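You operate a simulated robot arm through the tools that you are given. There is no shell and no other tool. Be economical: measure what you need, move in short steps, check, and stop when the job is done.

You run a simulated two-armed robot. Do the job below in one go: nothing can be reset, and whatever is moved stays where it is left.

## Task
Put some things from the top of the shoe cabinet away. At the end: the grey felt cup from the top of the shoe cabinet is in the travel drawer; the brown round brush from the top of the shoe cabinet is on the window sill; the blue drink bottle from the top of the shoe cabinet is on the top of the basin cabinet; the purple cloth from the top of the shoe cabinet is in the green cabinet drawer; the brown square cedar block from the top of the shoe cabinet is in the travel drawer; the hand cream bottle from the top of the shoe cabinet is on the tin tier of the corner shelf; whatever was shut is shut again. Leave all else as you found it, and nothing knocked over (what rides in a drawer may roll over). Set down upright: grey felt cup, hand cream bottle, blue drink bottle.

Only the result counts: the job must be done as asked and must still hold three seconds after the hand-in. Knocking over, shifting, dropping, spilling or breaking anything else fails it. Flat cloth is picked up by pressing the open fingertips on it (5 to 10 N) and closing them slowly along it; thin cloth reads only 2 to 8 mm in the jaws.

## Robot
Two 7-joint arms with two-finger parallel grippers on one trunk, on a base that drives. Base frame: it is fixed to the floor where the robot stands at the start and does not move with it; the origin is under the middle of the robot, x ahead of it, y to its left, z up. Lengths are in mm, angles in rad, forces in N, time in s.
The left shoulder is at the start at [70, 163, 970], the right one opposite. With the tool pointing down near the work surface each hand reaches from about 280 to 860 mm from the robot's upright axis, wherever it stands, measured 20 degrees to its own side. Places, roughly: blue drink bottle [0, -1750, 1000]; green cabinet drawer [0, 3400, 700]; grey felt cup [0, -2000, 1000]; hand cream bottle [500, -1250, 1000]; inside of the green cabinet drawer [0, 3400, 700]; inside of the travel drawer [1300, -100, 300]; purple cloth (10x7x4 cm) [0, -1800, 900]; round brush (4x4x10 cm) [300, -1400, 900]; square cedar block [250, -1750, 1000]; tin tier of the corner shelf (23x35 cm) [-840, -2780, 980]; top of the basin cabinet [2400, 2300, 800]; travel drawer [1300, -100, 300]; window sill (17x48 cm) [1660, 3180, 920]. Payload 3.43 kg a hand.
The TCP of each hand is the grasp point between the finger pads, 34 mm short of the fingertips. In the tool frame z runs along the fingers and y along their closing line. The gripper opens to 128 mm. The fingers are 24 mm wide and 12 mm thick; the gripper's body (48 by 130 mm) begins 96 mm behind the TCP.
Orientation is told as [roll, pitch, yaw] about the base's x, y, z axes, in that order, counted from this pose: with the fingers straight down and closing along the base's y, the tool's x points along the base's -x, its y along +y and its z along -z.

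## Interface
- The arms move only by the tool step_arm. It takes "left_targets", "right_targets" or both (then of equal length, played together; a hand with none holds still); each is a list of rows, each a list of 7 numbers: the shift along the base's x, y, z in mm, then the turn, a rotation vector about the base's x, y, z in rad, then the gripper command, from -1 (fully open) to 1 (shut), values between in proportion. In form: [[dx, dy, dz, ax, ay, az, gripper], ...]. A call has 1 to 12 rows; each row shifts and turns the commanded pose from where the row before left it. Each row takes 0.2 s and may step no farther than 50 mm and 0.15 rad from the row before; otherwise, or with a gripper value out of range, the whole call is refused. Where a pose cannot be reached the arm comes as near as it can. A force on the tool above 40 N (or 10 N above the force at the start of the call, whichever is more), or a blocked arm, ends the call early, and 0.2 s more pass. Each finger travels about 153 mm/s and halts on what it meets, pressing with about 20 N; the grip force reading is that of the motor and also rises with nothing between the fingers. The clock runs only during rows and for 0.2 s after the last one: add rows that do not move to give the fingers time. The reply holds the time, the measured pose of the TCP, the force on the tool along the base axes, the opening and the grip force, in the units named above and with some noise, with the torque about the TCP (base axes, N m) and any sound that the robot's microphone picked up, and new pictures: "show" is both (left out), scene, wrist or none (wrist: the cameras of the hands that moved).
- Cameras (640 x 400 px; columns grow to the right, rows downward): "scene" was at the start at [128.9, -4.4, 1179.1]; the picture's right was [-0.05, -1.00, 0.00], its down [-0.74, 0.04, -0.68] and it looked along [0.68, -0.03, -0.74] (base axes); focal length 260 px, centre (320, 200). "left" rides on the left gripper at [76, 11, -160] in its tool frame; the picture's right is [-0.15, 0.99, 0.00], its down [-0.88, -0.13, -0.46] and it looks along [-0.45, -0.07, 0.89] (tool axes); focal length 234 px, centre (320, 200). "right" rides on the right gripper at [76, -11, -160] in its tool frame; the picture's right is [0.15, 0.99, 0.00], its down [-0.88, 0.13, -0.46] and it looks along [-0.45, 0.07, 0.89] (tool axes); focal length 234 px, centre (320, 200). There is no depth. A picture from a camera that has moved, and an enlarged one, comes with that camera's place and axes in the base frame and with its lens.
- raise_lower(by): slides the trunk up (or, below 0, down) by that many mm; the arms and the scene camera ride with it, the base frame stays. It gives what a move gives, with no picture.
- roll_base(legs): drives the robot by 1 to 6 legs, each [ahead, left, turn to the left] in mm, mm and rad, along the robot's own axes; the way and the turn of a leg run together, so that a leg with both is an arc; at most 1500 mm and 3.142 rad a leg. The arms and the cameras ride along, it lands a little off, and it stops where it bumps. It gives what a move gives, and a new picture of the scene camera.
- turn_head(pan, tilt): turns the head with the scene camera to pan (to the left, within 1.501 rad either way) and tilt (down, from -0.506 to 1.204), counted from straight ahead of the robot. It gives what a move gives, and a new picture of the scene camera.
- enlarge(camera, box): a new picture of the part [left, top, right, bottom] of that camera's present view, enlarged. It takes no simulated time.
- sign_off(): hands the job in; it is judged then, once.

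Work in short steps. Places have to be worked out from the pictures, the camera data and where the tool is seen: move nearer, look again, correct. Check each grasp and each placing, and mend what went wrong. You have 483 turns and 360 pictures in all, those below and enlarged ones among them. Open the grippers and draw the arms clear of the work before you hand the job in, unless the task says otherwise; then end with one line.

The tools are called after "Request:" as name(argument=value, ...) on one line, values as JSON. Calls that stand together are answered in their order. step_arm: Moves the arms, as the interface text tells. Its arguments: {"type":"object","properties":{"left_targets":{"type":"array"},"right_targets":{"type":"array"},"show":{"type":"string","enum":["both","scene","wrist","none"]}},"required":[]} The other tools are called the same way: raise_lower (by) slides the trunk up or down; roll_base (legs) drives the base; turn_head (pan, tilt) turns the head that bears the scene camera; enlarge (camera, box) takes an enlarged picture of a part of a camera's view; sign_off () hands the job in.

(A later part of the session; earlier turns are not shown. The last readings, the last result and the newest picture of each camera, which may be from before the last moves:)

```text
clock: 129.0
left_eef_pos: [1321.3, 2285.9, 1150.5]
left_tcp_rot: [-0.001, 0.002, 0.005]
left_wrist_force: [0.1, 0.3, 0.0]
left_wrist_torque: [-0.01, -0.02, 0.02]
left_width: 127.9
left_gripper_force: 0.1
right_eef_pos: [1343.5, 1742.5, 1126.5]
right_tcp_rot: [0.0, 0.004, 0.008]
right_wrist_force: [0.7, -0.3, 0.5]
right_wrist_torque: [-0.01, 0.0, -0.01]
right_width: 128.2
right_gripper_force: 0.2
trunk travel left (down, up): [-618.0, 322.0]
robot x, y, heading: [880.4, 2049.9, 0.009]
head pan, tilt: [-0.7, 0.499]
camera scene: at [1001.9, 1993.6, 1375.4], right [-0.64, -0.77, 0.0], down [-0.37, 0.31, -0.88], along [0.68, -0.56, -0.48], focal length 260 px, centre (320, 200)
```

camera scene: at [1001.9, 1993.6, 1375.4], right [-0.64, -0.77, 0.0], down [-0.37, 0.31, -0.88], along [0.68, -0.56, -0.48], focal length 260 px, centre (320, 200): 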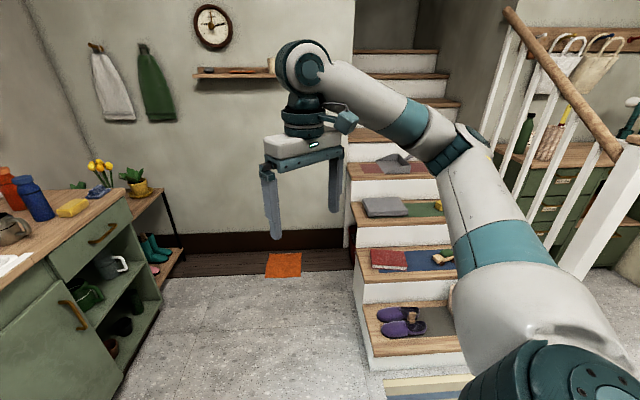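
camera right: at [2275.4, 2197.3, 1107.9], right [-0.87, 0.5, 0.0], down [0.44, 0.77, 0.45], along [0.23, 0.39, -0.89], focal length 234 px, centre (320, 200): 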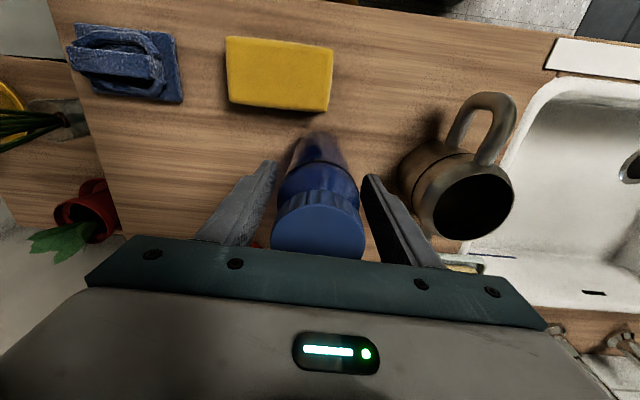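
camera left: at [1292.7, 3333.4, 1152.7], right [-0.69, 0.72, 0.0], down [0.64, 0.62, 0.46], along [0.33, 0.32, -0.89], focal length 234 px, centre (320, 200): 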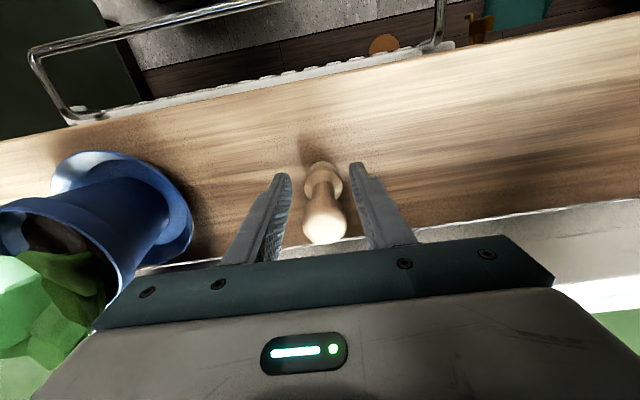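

Slippers and stair items look undisturbed. Now to the travel-drawer cabinet: back off then go right.

Request:
roll_base(legs=[[-800, -300, 0], [0, -1400, 0]])

Request:
turn_head(pan=-0.2, tilt=0.5)

```text
clock: 140.3
left_eef_pos: [534.6, 542.4, 1151.5]
left_tcp_rot: [0.0, 0.003, -0.002]
left_wrist_force: [-0.8, 0.8, 0.8]
left_wrist_torque: [0.0, -0.02, 0.0]
left_width: 127.9
left_gripper_force: 0.0
right_eef_pos: [551.7, 1.1, 1126.3]
right_tcp_rot: [-0.001, 0.003, 0.001]
right_wrist_force: [-0.2, 0.5, 0.8]
right_wrist_torque: [0.01, 0.0, 0.01]
right_width: 128.2
right_gripper_force: 0.1
trunk travel left (down, up): [-618.0, 322.0]
robot x, y, heading: [91.8, 312.4, 0.002]
head pan, tilt: [-0.7, 0.499]
camera scene: at [212.4, 252.9, 1375.4], right [-0.64, -0.76, 0.0], down [-0.37, 0.31, -0.88], along [0.67, -0.57, -0.48], focal length 260 px, centre (320, 200)
```

scene: 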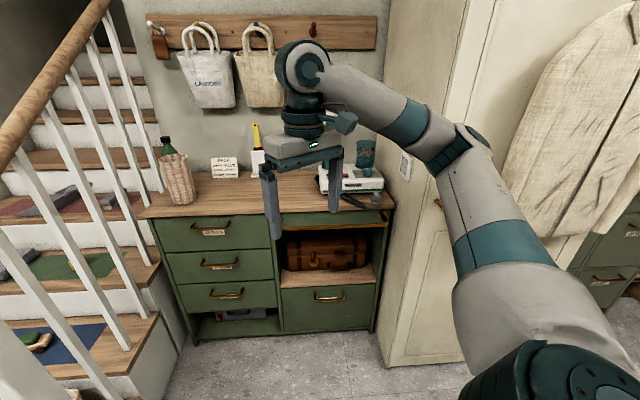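

```text
clock: 141.2
left_eef_pos: [535.0, 544.3, 1151.5]
left_tcp_rot: [-0.002, 0.004, -0.002]
left_wrist_force: [0.2, 0.6, -0.2]
left_wrist_torque: [-0.01, -0.02, -0.03]
left_width: 128.1
left_gripper_force: 0.1
right_eef_pos: [552.7, -0.1, 1126.1]
right_tcp_rot: [-0.002, 0.005, 0.001]
right_wrist_force: [0.3, -0.3, 0.3]
right_wrist_torque: [0.03, -0.03, 0.0]
right_width: 128.0
right_gripper_force: 0.0
trunk travel left (down, up): [-618.0, 322.0]
robot x, y, heading: [94.7, 308.6, 0.0]
head pan, tilt: [-0.201, 0.499]
camera scene: at [232.0, 293.4, 1375.4], right [-0.2, -0.98, 0.0], down [-0.47, 0.1, -0.88], along [0.86, -0.18, -0.48], focal length 260 px, centre (320, 200)
```

scene: 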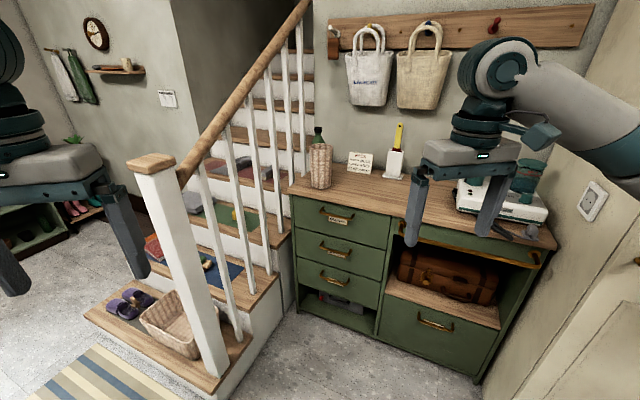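

The lower-right drawer below the suitcase should be the travel drawer; I enlarge to read labels.

Request:
enlarge(camera="scene", box=[280, 180, 560, 355])

```text
2.29 times, centred on (420, 268) of scene
camera zoom: at [232.0, 293.4, 1375.4], right [-0.2, -0.98, 0.0], down [-0.47, 0.1, -0.88], along [0.86, -0.18, -0.48], focal length 594 px, centre (91, 46)
```

zoom: 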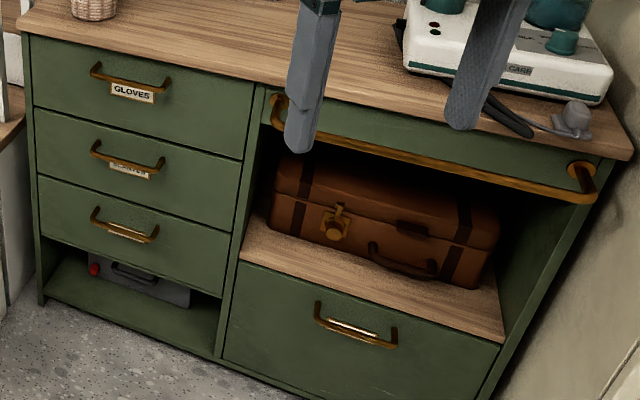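

By position the third small drawer fits the hint; I lower the trunk to read its label.

Request:
raise_lower(by=-450)

Request:
turn_head(pan=-0.25, tilt=0.45)

Request:
enlarge(camera="scene", box=[260, 140, 500, 290])

```text
refused: -450 is not a number from -400 to 400
```

```text
clock: 141.8
left_eef_pos: [534.6, 543.5, 1150.6]
left_tcp_rot: [0.001, 0.005, -0.001]
left_wrist_force: [0.1, -0.5, 0.7]
left_wrist_torque: [-0.02, -0.01, 0.02]
left_width: 127.8
left_gripper_force: 0.1
right_eef_pos: [552.8, 0.7, 1126.2]
right_tcp_rot: [-0.003, 0.003, 0.0]
right_wrist_force: [0.5, -0.1, 1.0]
right_wrist_torque: [0.01, 0.0, 0.02]
right_width: 127.9
right_gripper_force: 0.1
trunk travel left (down, up): [-618.0, 322.0]
robot x, y, heading: [90.1, 313.8, 0.0]
head pan, tilt: [-0.25, 0.45]
camera scene: at [231.9, 288.8, 1379.8], right [-0.25, -0.97, 0.0], down [-0.42, 0.11, -0.9], along [0.87, -0.22, -0.44], focal length 260 px, centre (320, 200)
```

scene: 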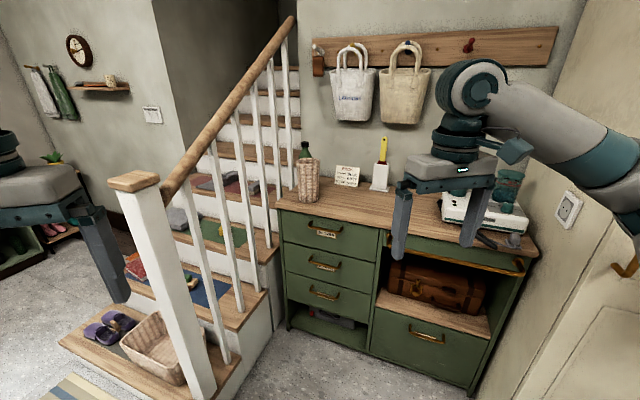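

```text
2.67 times, centred on (380, 215) of scene
camera zoom: at [231.9, 288.8, 1379.8], right [-0.25, -0.97, 0.0], down [-0.42, 0.11, -0.9], along [0.87, -0.22, -0.44], focal length 694 px, centre (160, 160)
```

zoom: 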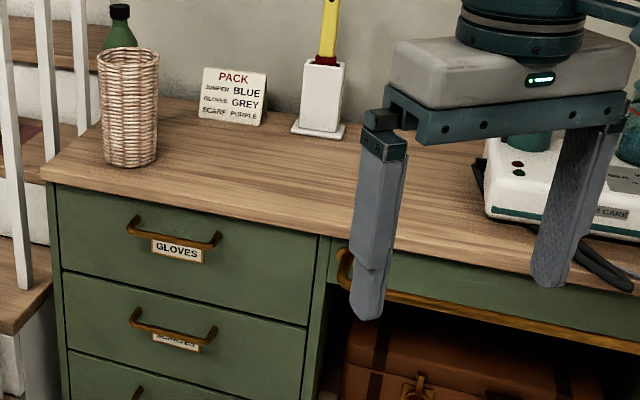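

The labels read GLOVES and SCARVES so far; I lower the trunk 350 and look at the third.

Request:
raise_lower(by=-380)

Request:
turn_head(pan=-0.25, tilt=0.4)

Request:
enlarge(camera="scene", box=[260, 140, 500, 290])

```text
clock: 145.5
left_eef_pos: [533.8, 544.0, 770.9]
left_tcp_rot: [0.001, 0.003, -0.002]
left_wrist_force: [0.0, -0.2, 0.5]
left_wrist_torque: [-0.01, 0.05, -0.05]
left_width: 128.0
left_gripper_force: 0.0
right_eef_pos: [551.3, 0.7, 745.8]
right_tcp_rot: [-0.003, 0.005, 0.001]
right_wrist_force: [-0.2, 0.4, -0.7]
right_wrist_torque: [-0.02, 0.0, -0.02]
right_width: 128.0
right_gripper_force: 0.0
trunk travel left (down, up): [-238.0, 702.0]
robot x, y, heading: [90.8, 314.9, 0.0]
head pan, tilt: [-0.25, 0.45]
```

```text
clock: 146.2
left_eef_pos: [533.8, 543.4, 771.5]
left_tcp_rot: [0.0, 0.004, -0.003]
left_wrist_force: [0.4, -0.3, -0.5]
left_wrist_torque: [0.03, -0.04, 0.03]
left_width: 128.0
left_gripper_force: 0.0
right_eef_pos: [551.8, 0.3, 745.8]
right_tcp_rot: [-0.002, 0.005, -0.001]
right_wrist_force: [-0.1, -0.1, 1.2]
right_wrist_torque: [0.0, 0.02, -0.05]
right_width: 128.0
right_gripper_force: 0.1
trunk travel left (down, up): [-238.0, 702.0]
robot x, y, heading: [93.5, 313.1, 0.004]
head pan, tilt: [-0.25, 0.4]
camera scene: at [232.5, 288.7, 1004.5], right [-0.25, -0.97, 0.0], down [-0.38, 0.1, -0.92], along [0.89, -0.23, -0.39], focal length 260 px, centre (320, 200)
```

scene: 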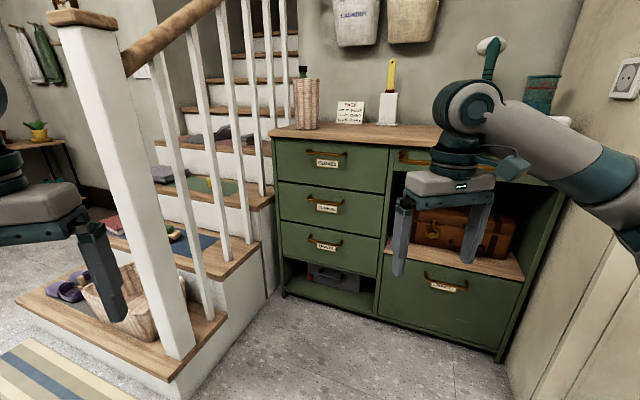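

```text
2.67 times, centred on (380, 215) of scene
camera zoom: at [232.5, 288.7, 1004.5], right [-0.25, -0.97, 0.0], down [-0.38, 0.1, -0.92], along [0.89, -0.23, -0.39], focal length 694 px, centre (160, 160)
```

zoom: 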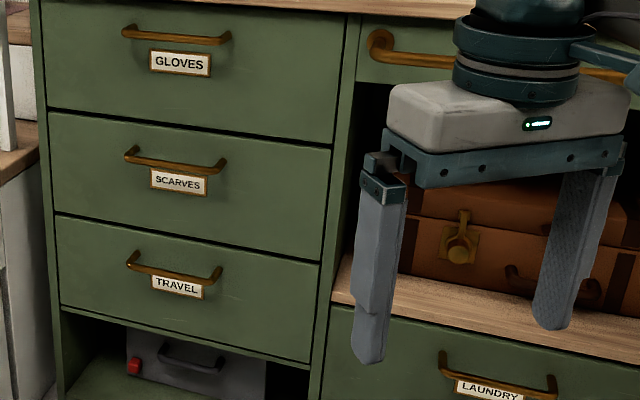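

The TRAVEL drawer is the third one; handle about (1134,35,418), cabinet front normal pointing (-0.82,0.57). I turn square to it and drive up so the left hand faces the handle.

Request:
roll_base(legs=[[0, 0, -0.607], [404, 150, 0]])

Request:
turn_head(pan=0.25, tilt=0.7)

```text
clock: 150.4
left_eef_pos: [996.4, 157.1, 769.5]
left_tcp_rot: [0.003, 0.012, -0.596]
left_wrist_force: [0.4, 0.3, -0.2]
left_wrist_torque: [0.0, 0.0, -0.01]
left_width: 128.1
left_gripper_force: 0.1
right_eef_pos: [705.8, -301.0, 746.3]
right_tcp_rot: [0.001, 0.0, -0.595]
right_wrist_force: [-0.2, 0.9, 0.2]
right_wrist_torque: [-0.03, -0.01, 0.0]
right_width: 128.0
right_gripper_force: 0.1
trunk travel left (down, up): [-238.0, 702.0]
robot x, y, heading: [503.5, 216.2, -0.599]
head pan, tilt: [-0.25, 0.4]
stopped in leg 2: the robot was blocked; the commanded pose is now the measured one
camera scene: at [601.8, 115.7, 1005.5], right [-0.75, -0.66, 0.0], down [-0.25, 0.29, -0.92], along [0.61, -0.69, -0.39], focal length 260 px, centre (320, 200)
```

scene: 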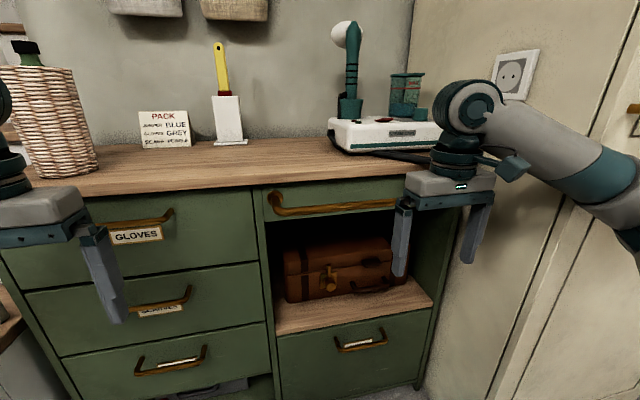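

```text
clock: 151.3
left_eef_pos: [997.4, 156.2, 769.6]
left_tcp_rot: [0.005, 0.01, -0.596]
left_wrist_force: [0.3, 0.1, 0.6]
left_wrist_torque: [-0.02, -0.02, 0.01]
left_width: 128.3
left_gripper_force: 0.2
right_eef_pos: [704.9, -301.6, 746.6]
right_tcp_rot: [0.002, 0.0, -0.597]
right_wrist_force: [-0.1, -0.6, 0.2]
right_wrist_torque: [0.03, 0.0, -0.01]
right_width: 127.9
right_gripper_force: 0.0
trunk travel left (down, up): [-238.0, 702.0]
robot x, y, heading: [503.5, 214.0, -0.599]
head pan, tilt: [0.25, 0.7]
camera scene: at [620.1, 156.1, 978.3], right [-0.34, -0.94, 0.0], down [-0.6, 0.22, -0.77], along [0.72, -0.26, -0.64], focal length 260 px, centre (320, 200)
```

scene: 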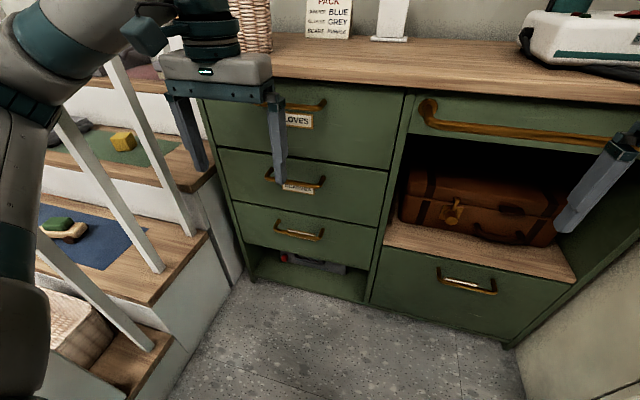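

The left arm's elbow probably touched the banister; I shift the base 140 to the right.

Request:
roll_base(legs=[[-30, -140, 0]])

Request:
turn_head(pan=0.4, tilt=0.6)

```text
clock: 152.7
left_eef_pos: [904.7, 76.8, 768.4]
left_tcp_rot: [-0.003, 0.012, -0.601]
left_wrist_force: [0.5, -0.6, 0.2]
left_wrist_torque: [-0.01, -0.02, 0.0]
left_width: 128.0
left_gripper_force: 0.1
right_eef_pos: [612.0, -377.1, 754.1]
right_tcp_rot: [-0.01, -0.02, -0.583]
right_wrist_force: [0.8, 0.0, -0.5]
right_wrist_torque: [0.0, -0.01, -0.02]
right_width: 127.9
right_gripper_force: 0.0
trunk travel left (down, up): [-238.0, 702.0]
robot x, y, heading: [410.8, 132.4, -0.6]
head pan, tilt: [0.25, 0.7]
stopped in leg 1: the robot was blocked; the commanded pose is now the measured one
camera scene: at [529.9, 78.4, 978.4], right [-0.34, -0.94, 0.0], down [-0.6, 0.22, -0.77], along [0.72, -0.27, -0.64], focal length 260 px, centre (320, 200)
```

scene: 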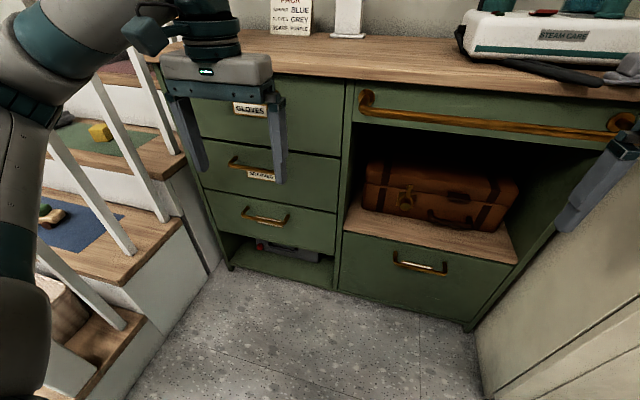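

```text
clock: 153.4
left_eef_pos: [904.4, 78.5, 769.8]
left_tcp_rot: [0.0, 0.009, -0.596]
left_wrist_force: [-0.6, 0.4, 0.0]
left_wrist_torque: [0.01, 0.01, 0.02]
left_width: 127.9
left_gripper_force: 0.1
right_eef_pos: [611.9, -376.7, 754.6]
right_tcp_rot: [-0.008, -0.019, -0.585]
right_wrist_force: [0.4, 0.5, -1.3]
right_wrist_torque: [-0.03, -0.01, -0.02]
right_width: 128.0
right_gripper_force: 0.1
trunk travel left (down, up): [-238.0, 702.0]
robot x, y, heading: [414.5, 134.3, -0.604]
head pan, tilt: [0.4, 0.6]
camera scene: at [535.5, 90.5, 987.3], right [-0.2, -0.98, 0.01], down [-0.55, 0.11, -0.83], along [0.81, -0.17, -0.56], focal length 260 px, centre (320, 200)
```

scene: 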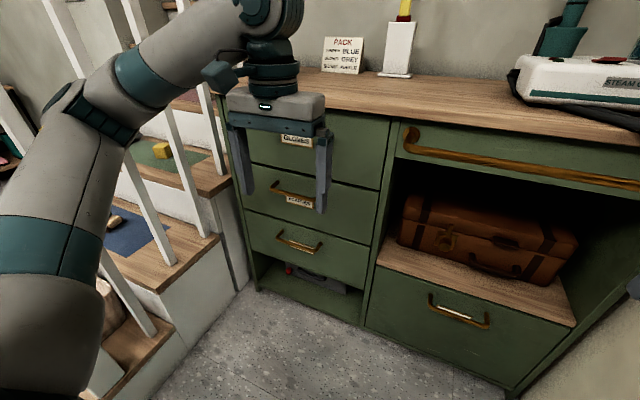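

The right elbow met the cupboard side, so space is tight, but the handle is reachable from here. I turn the left hand by -90° so its fingers close across the handle bar, while lowering and moving in line with it.

Request:
step_arm(left_targets=[[5, 7, -15, 0, 0, -0.143, -1], [5, 7, -15, 0, 0, -0.143, -1], [5, 7, -15, 0, 0, -0.143, -1], [5, 7, -15, 0, 0, -0.143, -1], [5, 7, -15, 0, 0, -0.143, -1], [5, 7, -15, 0, 0, -0.143, -1], [5, 7, -15, 0, 0, -0.143, -1], [5, 7, -15, 0, 0, -0.143, -1], [5, 7, -15, 0, 0, -0.143, -1], [5, 7, -15, 0, 0, -0.143, -1], [5, 7, -15, 0, 0, -0.143, -1]], show="scene")

```text
clock: 155.8
left_eef_pos: [959.2, 153.6, 605.2]
left_tcp_rot: [0.011, 0.014, -2.171]
left_wrist_force: [0.2, -0.1, 0.8]
left_wrist_torque: [0.04, -0.03, -0.04]
left_width: 128.0
left_gripper_force: 0.0
right_eef_pos: [612.2, -377.4, 752.5]
right_tcp_rot: [-0.011, -0.018, -0.586]
right_wrist_force: [0.4, -0.3, 0.5]
right_wrist_torque: [0.01, 0.02, 0.05]
right_width: 128.0
right_gripper_force: 0.0
trunk travel left (down, up): [-238.0, 702.0]
robot x, y, heading: [411.6, 129.3, -0.6]
head pan, tilt: [0.4, 0.6]
camera scene: at [535.0, 90.8, 987.3], right [-0.2, -0.98, 0.01], down [-0.55, 0.11, -0.83], along [0.81, -0.17, -0.56], focal length 260 px, centre (320, 200)
```

scene: 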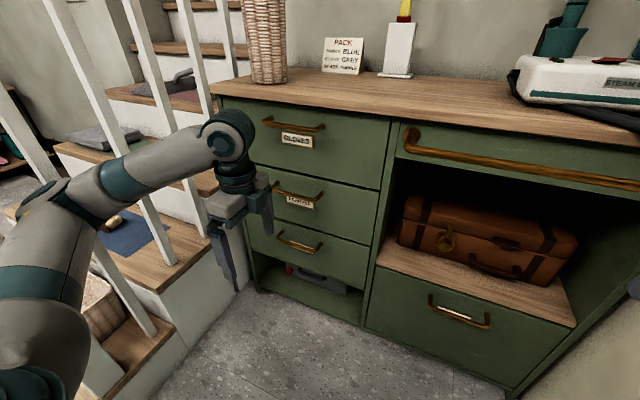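

The jaw now closes along the drawer's depth. Next I tilt the hand up 60° so it points forward, lowering as well.

Request:
step_arm(left_targets=[[0, 0, -15, -0.085, -0.124, 0, -1], [0, 0, -15, -0.085, -0.124, 0, -1], [0, 0, -15, -0.085, -0.124, 0, -1], [0, 0, -15, -0.085, -0.124, 0, -1], [0, 0, -20, -0.085, -0.124, 0, -1], [0, 0, -20, -0.085, -0.124, 0, -1], [0, 0, -20, -0.085, -0.124, 0, -1], [0, 0, 0, 0, 0, 0, -1]])

```text
clock: 157.3
left_eef_pos: [1070.8, 30.8, 493.3]
left_tcp_rot: [0.976, -0.01, -2.28]
left_wrist_force: [-0.8, -0.3, 1.1]
left_wrist_torque: [-0.04, -0.03, -0.03]
left_width: 127.9
left_gripper_force: 0.1
left hand out of reach, approached as far as the arm can: row 3, 4, 5, 6
right_eef_pos: [589.2, -402.0, 744.3]
right_tcp_rot: [-0.03, -0.028, -0.627]
right_wrist_force: [5.8, 14.6, 8.0]
right_wrist_torque: [-0.72, 0.37, -0.15]
right_width: 119.5
right_gripper_force: 0.1
trunk travel left (down, up): [-238.0, 702.0]
robot x, y, heading: [439.0, 106.7, -0.713]
head pan, tilt: [0.4, 0.6]
stopped in row 7 (right hand): the force on the tool passed its limit (the readings are from after the stop); the commanded pose is now the measured one
camera scene: at [563.9, 53.5, 983.9], right [-0.31, -0.95, 0.0], down [-0.54, 0.17, -0.82], along [0.78, -0.26, -0.57], focal length 260 px, centre (320, 200)
camera left: at [1024.3, 171.7, 591.4], right [0.33, -0.47, 0.82], down [-0.91, -0.38, 0.15], along [0.24, -0.8, -0.55], focal length 234 px, centre (320, 200)
```

scene: 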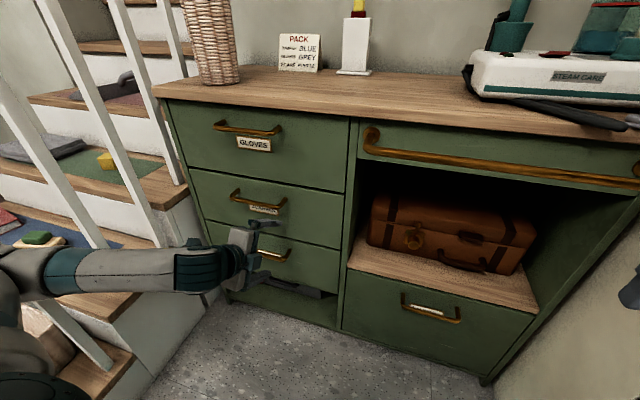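
left: 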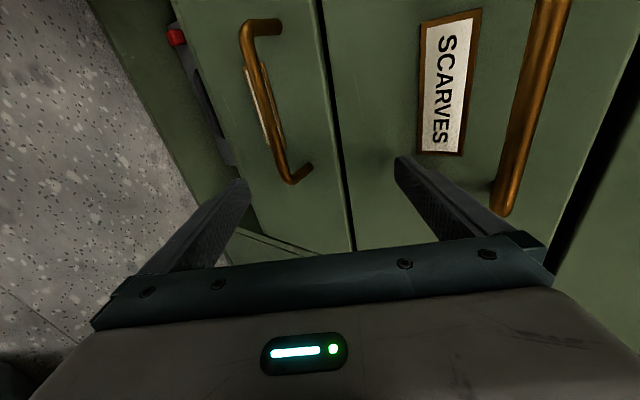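

The left elbow pushed against something and the right hand now presses the cupboard side. I first free the right hand toward the robot's middle, then back the base off.

Request:
step_arm(right_targets=[[14, 20, 0, 0, 0, 0, -1], [14, 20, 0, 0, 0, 0, -1], [14, 20, 0, 0, 0, 0, -1]], show="none")

Request:
roll_base(legs=[[-150, 0, 0]])

```text
clock: 158.1
left_eef_pos: [1066.2, 32.1, 497.2]
left_tcp_rot: [0.976, -0.002, -2.275]
left_wrist_force: [0.0, 0.9, -0.6]
left_wrist_torque: [-0.03, -0.01, 0.0]
left_width: 128.0
left_gripper_force: 0.1
right_eef_pos: [624.0, -347.6, 746.4]
right_tcp_rot: [-0.024, -0.028, -0.633]
right_wrist_force: [0.0, 0.1, -0.6]
right_wrist_torque: [-0.02, 0.0, 0.0]
right_width: 128.0
right_gripper_force: 0.0
trunk travel left (down, up): [-238.0, 702.0]
robot x, y, heading: [440.6, 109.8, -0.716]
head pan, tilt: [0.4, 0.6]
```

```text
clock: 159.5
left_eef_pos: [964.1, 50.4, 495.0]
left_tcp_rot: [0.968, -0.001, -2.356]
left_wrist_force: [0.0, -0.6, -0.1]
left_wrist_torque: [0.01, -0.01, 0.02]
left_width: 127.9
left_gripper_force: 0.0
right_eef_pos: [497.8, -292.2, 746.0]
right_tcp_rot: [-0.018, -0.025, -0.704]
right_wrist_force: [0.4, 0.4, -0.3]
right_wrist_torque: [0.0, 0.02, -0.03]
right_width: 128.1
right_gripper_force: 0.0
trunk travel left (down, up): [-238.0, 702.0]
robot x, y, heading: [347.3, 179.5, -0.786]
head pan, tilt: [0.4, 0.6]
stopped in leg 1: the robot was blocked; the commanded pose is now the measured one
camera scene: at [459.5, 106.5, 987.6], right [-0.38, -0.93, -0.01], down [-0.52, 0.22, -0.83], along [0.77, -0.31, -0.56], focal length 260 px, centre (320, 200)
```

scene: 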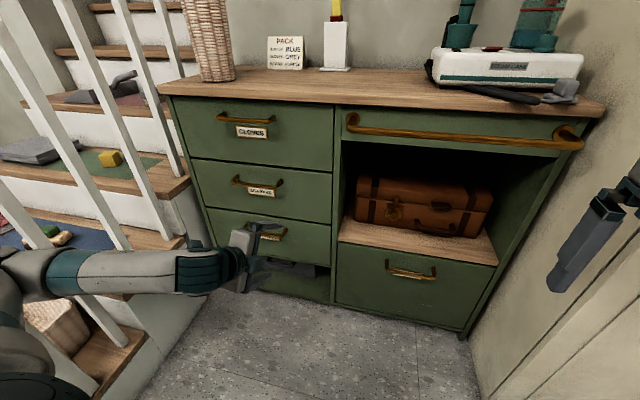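

Still touching on the left; I look at the left elbow.

Request:
turn_head(pan=1.3, tilt=0.6)

Request:
turn_head(pan=-1.3, tilt=0.6)

```text
clock: 160.7
left_eef_pos: [964.0, 50.3, 493.8]
left_tcp_rot: [0.967, 0.001, -2.356]
left_wrist_force: [0.0, -0.1, -0.4]
left_wrist_torque: [0.0, 0.01, -0.01]
left_width: 127.8
left_gripper_force: 0.1
right_eef_pos: [499.8, -292.5, 743.9]
right_tcp_rot: [-0.014, -0.027, -0.706]
right_wrist_force: [0.4, -0.4, -0.1]
right_wrist_torque: [-0.01, 0.0, 0.0]
right_width: 128.2
right_gripper_force: 0.0
trunk travel left (down, up): [-238.0, 702.0]
robot x, y, heading: [353.1, 179.7, -0.786]
head pan, tilt: [1.3, 0.6]
camera scene: at [454.0, 183.2, 987.3], right [0.49, -0.87, 0.0], down [-0.48, -0.27, -0.83], along [0.72, 0.41, -0.56], focal length 260 px, centre (320, 200)
```

scene: 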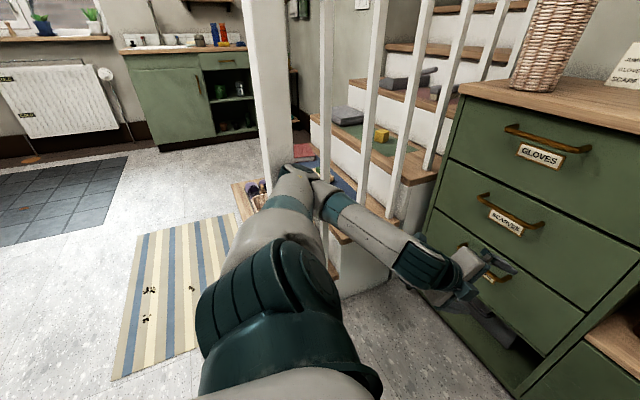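

```text
clock: 163.0
left_eef_pos: [963.5, 51.4, 493.9]
left_tcp_rot: [0.966, -0.001, -2.358]
left_wrist_force: [0.6, 0.3, -0.9]
left_wrist_torque: [-0.02, 0.0, 0.02]
left_width: 128.1
left_gripper_force: 0.1
right_eef_pos: [498.6, -294.4, 744.4]
right_tcp_rot: [-0.016, -0.027, -0.705]
right_wrist_force: [0.0, 0.1, 0.0]
right_wrist_torque: [-0.01, -0.01, -0.01]
right_width: 128.1
right_gripper_force: 0.1
trunk travel left (down, up): [-238.0, 702.0]
robot x, y, heading: [351.9, 184.2, -0.783]
head pan, tilt: [-1.3, 0.6]
camera scene: at [333.9, 62.6, 985.5], right [-0.87, 0.49, -0.01], down [0.29, 0.5, -0.82], along [-0.4, -0.71, -0.57], focal length 260 px, centre (320, 200)
```

scene: 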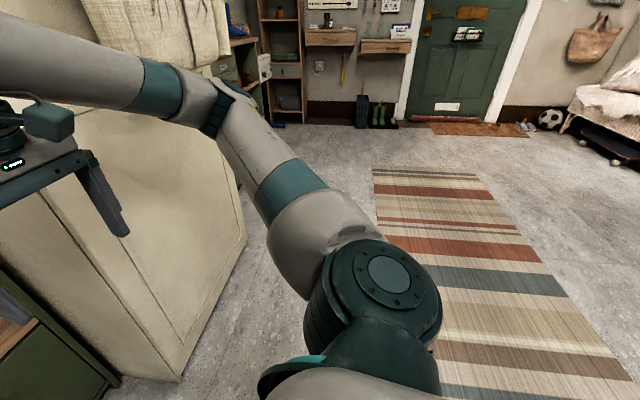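

The left elbow has slipped between the newel post and first baluster. I pull the base away along the upper arm's direction (mostly to the robot's right).

Request:
roll_base(legs=[[-40, -220, 0]])

Request:
turn_head(pan=1.2, tilt=0.6)

```text
clock: 164.8
left_eef_pos: [779.2, -78.5, 490.5]
left_tcp_rot: [0.963, -0.011, -2.356]
left_wrist_force: [0.0, -0.2, 0.0]
left_wrist_torque: [0.01, 0.0, 0.01]
left_width: 127.8
left_gripper_force: 0.1
right_eef_pos: [316.9, -419.2, 746.0]
right_tcp_rot: [-0.027, -0.022, -0.705]
right_wrist_force: [-0.4, -0.1, 0.5]
right_wrist_torque: [-0.03, 0.02, -0.01]
right_width: 127.9
right_gripper_force: 0.2
trunk travel left (down, up): [-238.0, 702.0]
robot x, y, heading: [162.3, 50.0, -0.784]
head pan, tilt: [-1.3, 0.6]
camera scene: at [154.0, -63.7, 986.3], right [-0.87, 0.49, 0.0], down [0.28, 0.49, -0.82], along [-0.41, -0.72, -0.57], focal length 260 px, centre (320, 200)
```

scene: 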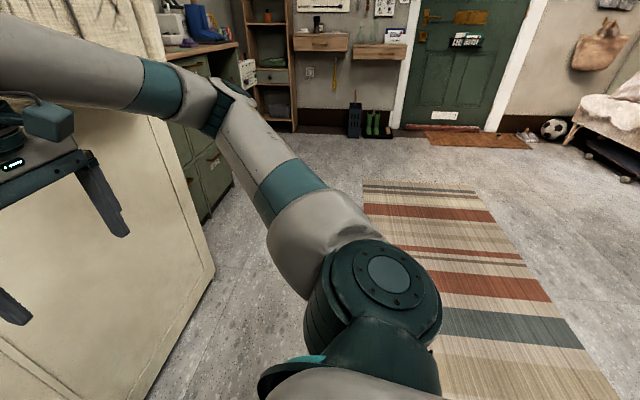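

```text
clock: 167.0
left_eef_pos: [779.5, -77.6, 490.2]
left_tcp_rot: [0.963, -0.01, -2.356]
left_wrist_force: [0.3, -0.4, 0.5]
left_wrist_torque: [-0.01, -0.02, -0.02]
left_width: 127.9
left_gripper_force: 0.0
right_eef_pos: [318.4, -420.1, 745.5]
right_tcp_rot: [-0.026, -0.022, -0.705]
right_wrist_force: [-0.2, -0.6, 0.3]
right_wrist_torque: [0.01, 0.01, 0.0]
right_width: 128.1
right_gripper_force: 0.1
trunk travel left (down, up): [-238.0, 702.0]
robot x, y, heading: [163.8, 46.2, -0.783]
head pan, tilt: [1.201, 0.6]
camera scene: at [278.7, 49.2, 986.3], right [0.4, -0.91, 0.0], down [-0.52, -0.23, -0.83], along [0.75, 0.33, -0.57], focal length 260 px, centre (320, 200)
```

scene: 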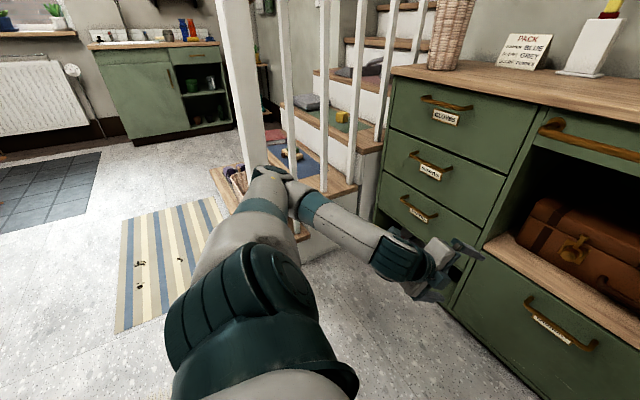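

Free now. I turn square to the cabinet and shift left, staying further back so the arm works more stretched and the elbow stays clear of the newel.

Request:
roll_base(legs=[[0, 0, 0.176], [-10, 195, 0]])

Request:
turn_head(pan=0.5, tilt=0.5)

```text
clock: 169.3
left_eef_pos: [893.8, 203.8, 489.3]
left_tcp_rot: [0.962, -0.013, -2.17]
left_wrist_force: [0.3, 0.0, 0.1]
left_wrist_torque: [-0.02, -0.02, 0.03]
left_width: 128.1
left_gripper_force: 0.2
right_eef_pos: [502.2, -217.7, 746.6]
right_tcp_rot: [-0.027, -0.023, -0.521]
right_wrist_force: [0.5, -0.3, 0.7]
right_wrist_torque: [-0.06, 0.0, 0.01]
right_width: 128.1
right_gripper_force: 0.0
trunk travel left (down, up): [-238.0, 702.0]
robot x, y, heading: [264.3, 213.4, -0.602]
head pan, tilt: [1.201, 0.6]
camera scene: at [378.1, 236.5, 986.3], right [0.56, -0.83, 0.0], down [-0.47, -0.32, -0.82], along [0.68, 0.47, -0.57], focal length 260 px, centre (320, 200)
```

scene: 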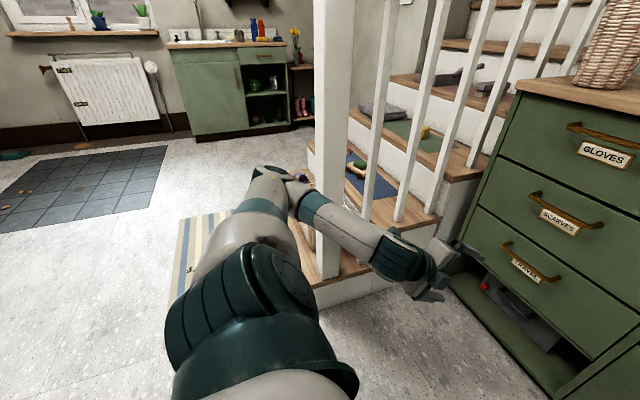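

```text
clock: 170.4
left_eef_pos: [894.6, 202.0, 489.3]
left_tcp_rot: [0.963, -0.01, -2.172]
left_wrist_force: [0.5, 0.2, 0.9]
left_wrist_torque: [0.02, -0.01, 0.02]
left_width: 128.0
left_gripper_force: 0.1
right_eef_pos: [502.0, -218.6, 745.7]
right_tcp_rot: [-0.027, -0.023, -0.52]
right_wrist_force: [-0.5, -0.5, -0.2]
right_wrist_torque: [0.0, 0.04, -0.02]
right_width: 128.1
right_gripper_force: 0.1
trunk travel left (down, up): [-238.0, 702.0]
robot x, y, heading: [263.1, 215.3, -0.602]
head pan, tilt: [0.499, 0.499]
camera scene: at [395.4, 177.0, 995.4], right [-0.1, -0.99, 0.0], down [-0.48, 0.05, -0.88], along [0.87, -0.09, -0.48], focal length 260 px, centre (320, 200)
```

scene: 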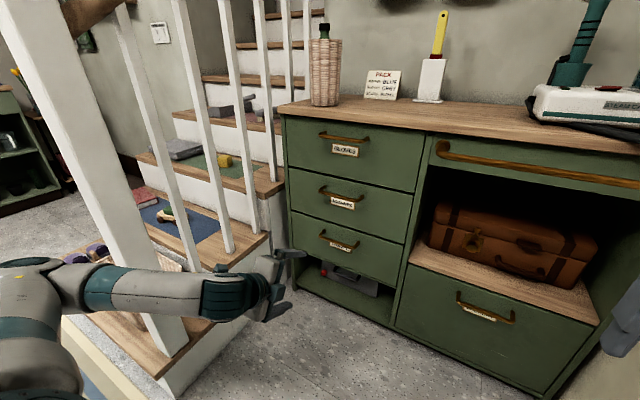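

The arm is clear now. Handle estimate (1132,35,415); I advance the left hand to a point 90 mm short of it and look with the wrist camera.

Request:
step_arm(left_targets=[[35, -25, -4, 0, 0, 0, -1], [35, -25, -4, 0, 0, 0, -1], [35, -25, -4, 0, 0, 0, -1], [35, -25, -4, 0, 0, 0, -1], [35, -25, -6, 0, 0, 0, -1], [0, 0, 0, 0, 0, 0, -1]])

```text
clock: 171.8
left_eef_pos: [1067.2, 77.6, 465.6]
left_tcp_rot: [0.964, -0.01, -2.172]
left_wrist_force: [0.5, 0.1, 0.1]
left_wrist_torque: [0.01, 0.01, -0.04]
left_width: 128.1
left_gripper_force: 0.1
right_eef_pos: [503.0, -217.6, 745.3]
right_tcp_rot: [-0.026, -0.024, -0.52]
right_wrist_force: [0.2, -0.2, 0.7]
right_wrist_torque: [0.01, 0.02, -0.03]
right_width: 127.8
right_gripper_force: 0.0
trunk travel left (down, up): [-238.0, 702.0]
robot x, y, heading: [260.6, 214.8, -0.601]
head pan, tilt: [0.499, 0.499]
camera scene: at [395.5, 176.9, 995.4], right [-0.1, -0.99, 0.0], down [-0.48, 0.05, -0.88], along [0.87, -0.09, -0.48], focal length 260 px, centre (320, 200)
camera left: at [1007.7, 211.6, 566.4], right [0.39, -0.43, 0.81], down [-0.87, -0.47, 0.16], along [0.31, -0.77, -0.56], focal length 234 px, centre (320, 200)
```

scene: 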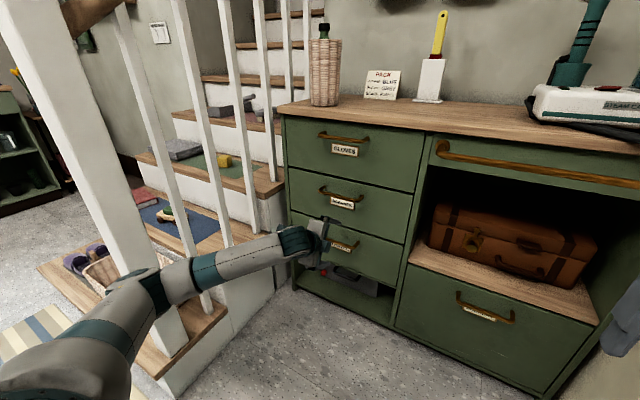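
left: 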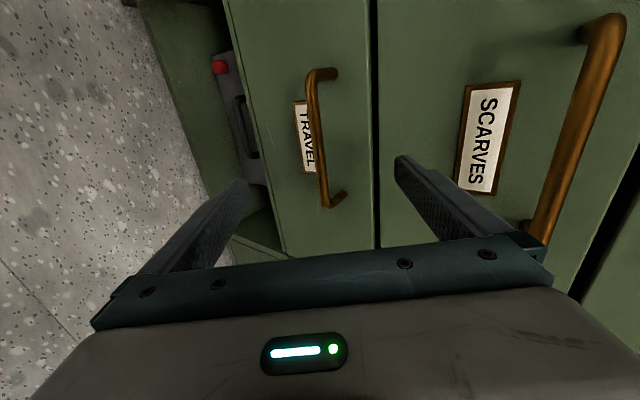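

The TRAVEL handle is centred in the jaws. I narrow the fingers to 50 mm, shift 15 mm sideways, and advance.

Request:
step_arm(left_targets=[[8, 12, 0, 0, 0, 0, 0.2], [0, 0, 0, 0, 0, 0, 0.2], [13.5, -9.3, -11.4, 0, 0, 0, 0.2], [13.5, -9.3, -11.4, 0, 0, 0, 0.2], [13.5, -9.3, -11.4, 0, 0, 0, 0.2], [0, 0, 0, 0, 0, 0, 0.2]])

```text
clock: 173.2
left_eef_pos: [1118.7, 61.4, 433.3]
left_tcp_rot: [0.965, -0.011, -2.172]
left_wrist_force: [-1.3, -0.2, -0.4]
left_wrist_torque: [0.01, 0.0, -0.03]
left_width: 51.0
left_gripper_force: 0.1
right_eef_pos: [502.3, -218.3, 746.3]
right_tcp_rot: [-0.025, -0.023, -0.52]
right_wrist_force: [-0.6, 0.4, -0.1]
right_wrist_torque: [-0.01, 0.02, 0.01]
right_width: 128.3
right_gripper_force: 0.0
trunk travel left (down, up): [-238.0, 702.0]
robot x, y, heading: [262.1, 212.6, -0.601]
head pan, tilt: [0.499, 0.499]
camera scene: at [395.5, 176.9, 995.4], right [-0.1, -0.99, 0.0], down [-0.48, 0.05, -0.88], along [0.87, -0.09, -0.48], focal length 260 px, centre (320, 200)
camera left: at [1059.9, 195.3, 532.8], right [0.39, -0.43, 0.81], down [-0.87, -0.47, 0.16], along [0.31, -0.77, -0.56], focal length 234 px, centre (320, 200)
```

scene: 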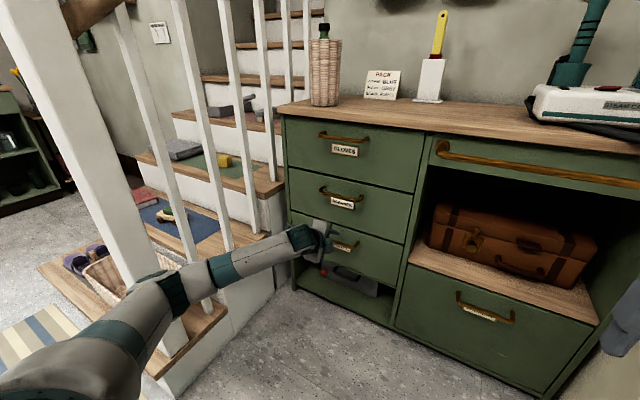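
left: 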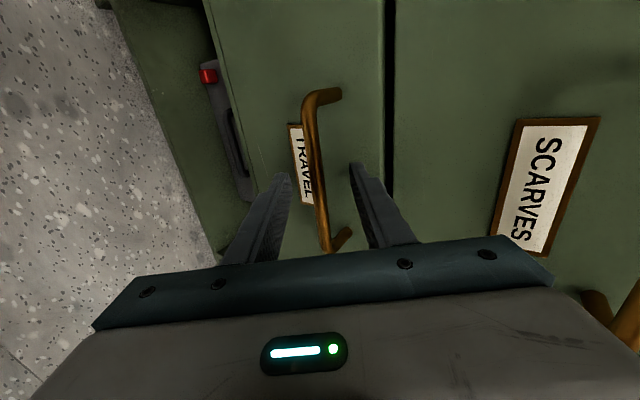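

The bar is between the fingers. I go a bit deeper and close.

Request:
step_arm(left_targets=[[7, 10, 0, 0, 0, 0, 0.2], [12, -8.3, -10, 0, 0, 0, 0.2], [6, -4, -5, 0, 0, 0, 0.2], [0, 0, 0, 0, 0, 0, 1], [0, 0, 0, 0, 0, 0, 1], [0, 0, 0, 0, 0, 0, 1]])

```text
clock: 173.9
left_eef_pos: [1136.2, 63.8, 427.4]
left_tcp_rot: [0.97, -0.013, -2.174]
left_wrist_force: [-25.6, 12.7, 11.0]
left_wrist_torque: [-0.5, -0.62, -0.45]
left_width: 47.3
left_gripper_force: 0.0
right_eef_pos: [500.9, -217.8, 747.3]
right_tcp_rot: [-0.026, -0.024, -0.516]
right_wrist_force: [-0.4, 0.4, 0.5]
right_wrist_torque: [0.01, 0.04, 0.02]
right_width: 128.1
right_gripper_force: 0.2
trunk travel left (down, up): [-238.0, 702.0]
robot x, y, heading: [261.1, 213.6, -0.596]
head pan, tilt: [0.499, 0.499]
stopped in row 3 (left hand): the force on the tool passed its limit (the readings are from after the stop); the commanded pose is now the measured one
camera scene: at [392.4, 178.8, 995.9], right [-0.1, -1.0, 0.0], down [-0.47, 0.05, -0.88], along [0.87, -0.09, -0.48], focal length 260 px, centre (320, 200)
camera left: at [1076.5, 198.8, 526.0], right [0.38, -0.43, 0.82], down [-0.87, -0.47, 0.16], along [0.31, -0.77, -0.55], focal length 234 px, centre (320, 200)
```

scene: 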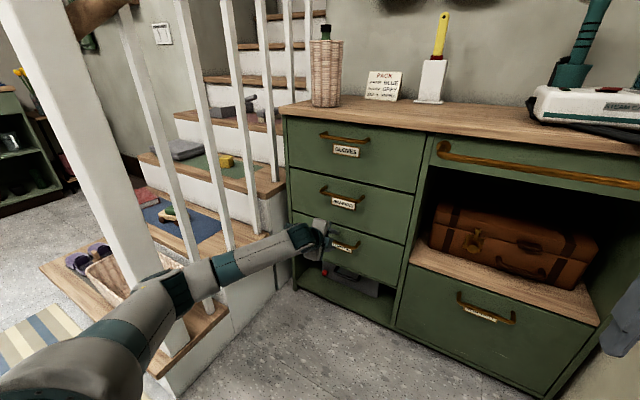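
left: 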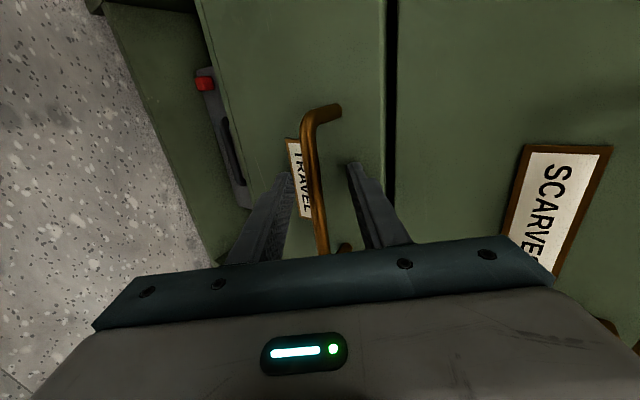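

The fingertips touched the drawer front. I ease back 5 mm and close on the bar.

Request:
step_arm(left_targets=[[-4, 3, 0, 0, 0, 0, 0.2], [0, 0, 0, 0, 0, 0, 0.5], [0, 0, 0, 0, 0, 0, 1], [0, 0, 0, 0, 0, 0, 1], [0, 0, 0, 0, 0, 0, 1]], show="wrist")

```text
clock: 175.1
left_eef_pos: [1133.4, 66.4, 422.5]
left_tcp_rot: [0.967, -0.013, -2.175]
left_wrist_force: [3.0, -1.6, 4.3]
left_wrist_torque: [0.79, -0.68, -0.47]
left_width: 12.0
left_gripper_force: 44.5
right_eef_pos: [502.4, -217.9, 745.2]
right_tcp_rot: [-0.027, -0.022, -0.518]
right_wrist_force: [-0.8, 0.3, 0.8]
right_wrist_torque: [0.03, -0.04, -0.02]
right_width: 128.3
right_gripper_force: 0.0
trunk travel left (down, up): [-238.0, 702.0]
robot x, y, heading: [261.9, 216.5, -0.597]
head pan, tilt: [0.499, 0.499]
camera left: at [1073.7, 200.4, 523.5], right [0.38, -0.43, 0.82], down [-0.87, -0.47, 0.16], along [0.31, -0.77, -0.55], focal length 234 px, centre (320, 200)
```

left: 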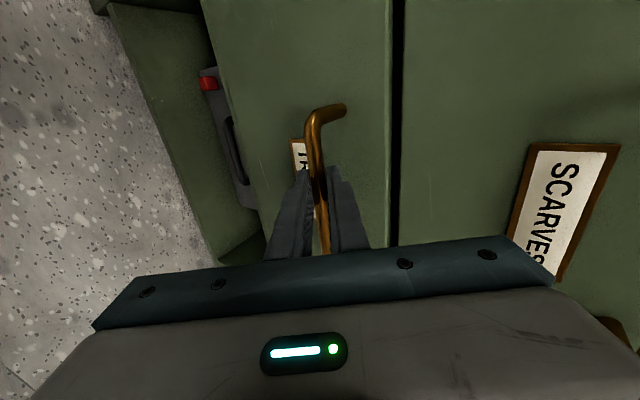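

The bar is gripped (12 mm). I pull by driving the base straight back.

Request:
roll_base(legs=[[-130, 0, 0]])

```text
clock: 176.4
left_eef_pos: [1028.4, 141.1, 424.3]
left_tcp_rot: [0.967, -0.01, -2.17]
left_wrist_force: [9.2, 13.1, 7.9]
left_wrist_torque: [0.79, -0.66, -0.51]
left_width: 12.3
left_gripper_force: 44.4
right_eef_pos: [398.7, -146.5, 744.9]
right_tcp_rot: [-0.029, -0.022, -0.515]
right_wrist_force: [0.3, -0.7, -0.4]
right_wrist_torque: [0.0, 0.0, -0.03]
right_width: 127.8
right_gripper_force: 0.0
trunk travel left (down, up): [-238.0, 702.0]
robot x, y, heading: [158.4, 286.6, -0.596]
head pan, tilt: [0.499, 0.499]
camera scene: at [289.9, 249.8, 995.6], right [-0.1, -1.0, 0.0], down [-0.48, 0.05, -0.88], along [0.87, -0.09, -0.48], focal length 260 px, centre (320, 200)
```

scene: 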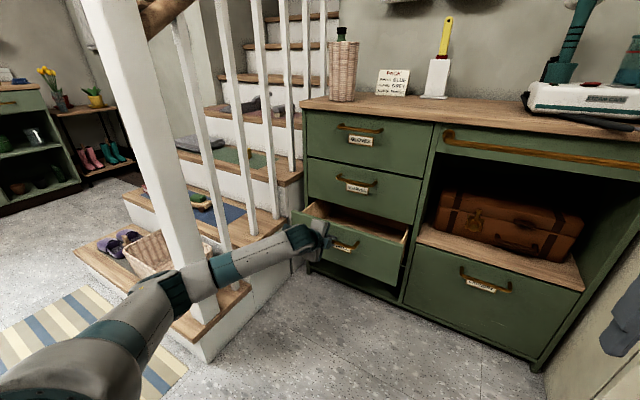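

The drawer slides open; I continue another 130.

Request:
roll_base(legs=[[-130, 0, 0]])

```text
clock: 177.7
left_eef_pos: [923.1, 217.1, 422.0]
left_tcp_rot: [0.969, -0.01, -2.165]
left_wrist_force: [5.2, 6.2, 4.6]
left_wrist_torque: [0.71, -0.55, -0.7]
left_width: 12.3
left_gripper_force: 45.2
right_eef_pos: [292.4, -72.6, 746.7]
right_tcp_rot: [-0.026, -0.025, -0.514]
right_wrist_force: [0.1, 0.3, -0.1]
right_wrist_torque: [-0.01, 0.02, 0.02]
right_width: 127.9
right_gripper_force: 0.0
trunk travel left (down, up): [-238.0, 702.0]
robot x, y, heading: [51.6, 358.3, -0.591]
head pan, tilt: [0.499, 0.499]
camera scene: at [182.9, 322.7, 995.5], right [-0.09, -1.0, 0.0], down [-0.48, 0.04, -0.88], along [0.87, -0.08, -0.48], focal length 260 px, centre (320, 200)
```

scene: 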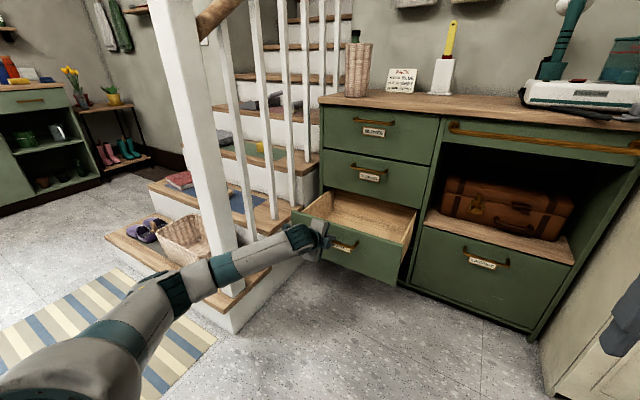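

Opened 260 mm, enough. I open the fingers, withdraw slightly along the tool, then drive back.

Request:
step_arm(left_targets=[[0, 0, 0, 0, 0, 0, 0.4], [0, 0, 0, 0, 0, 0, 0.3], [-13.5, 9.3, 11.4, 0, 0, 0, 0.2], [-13.5, 9.3, 11.4, 0, 0, 0, 0.2], [-13.5, 9.3, 11.4, 0, 0, 0, 0.2]], show="wrist")

```text
clock: 178.8
left_eef_pos: [883.2, 245.7, 455.5]
left_tcp_rot: [0.964, -0.008, -2.163]
left_wrist_force: [-0.4, 0.7, 0.1]
left_wrist_torque: [-0.01, 0.05, -0.01]
left_width: 51.3
left_gripper_force: 0.0
right_eef_pos: [292.4, -71.9, 745.6]
right_tcp_rot: [-0.026, -0.026, -0.513]
right_wrist_force: [0.3, 0.6, -0.2]
right_wrist_torque: [0.0, 0.0, 0.01]
right_width: 127.7
right_gripper_force: 0.1
trunk travel left (down, up): [-238.0, 702.0]
robot x, y, heading: [49.6, 359.5, -0.591]
head pan, tilt: [0.499, 0.499]
camera left: at [822.1, 380.2, 556.1], right [0.39, -0.43, 0.81], down [-0.86, -0.48, 0.16], along [0.32, -0.77, -0.56], focal length 234 px, centre (320, 200)
```

left: 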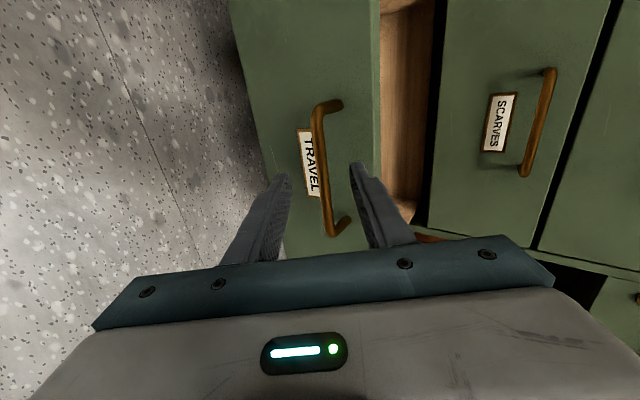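

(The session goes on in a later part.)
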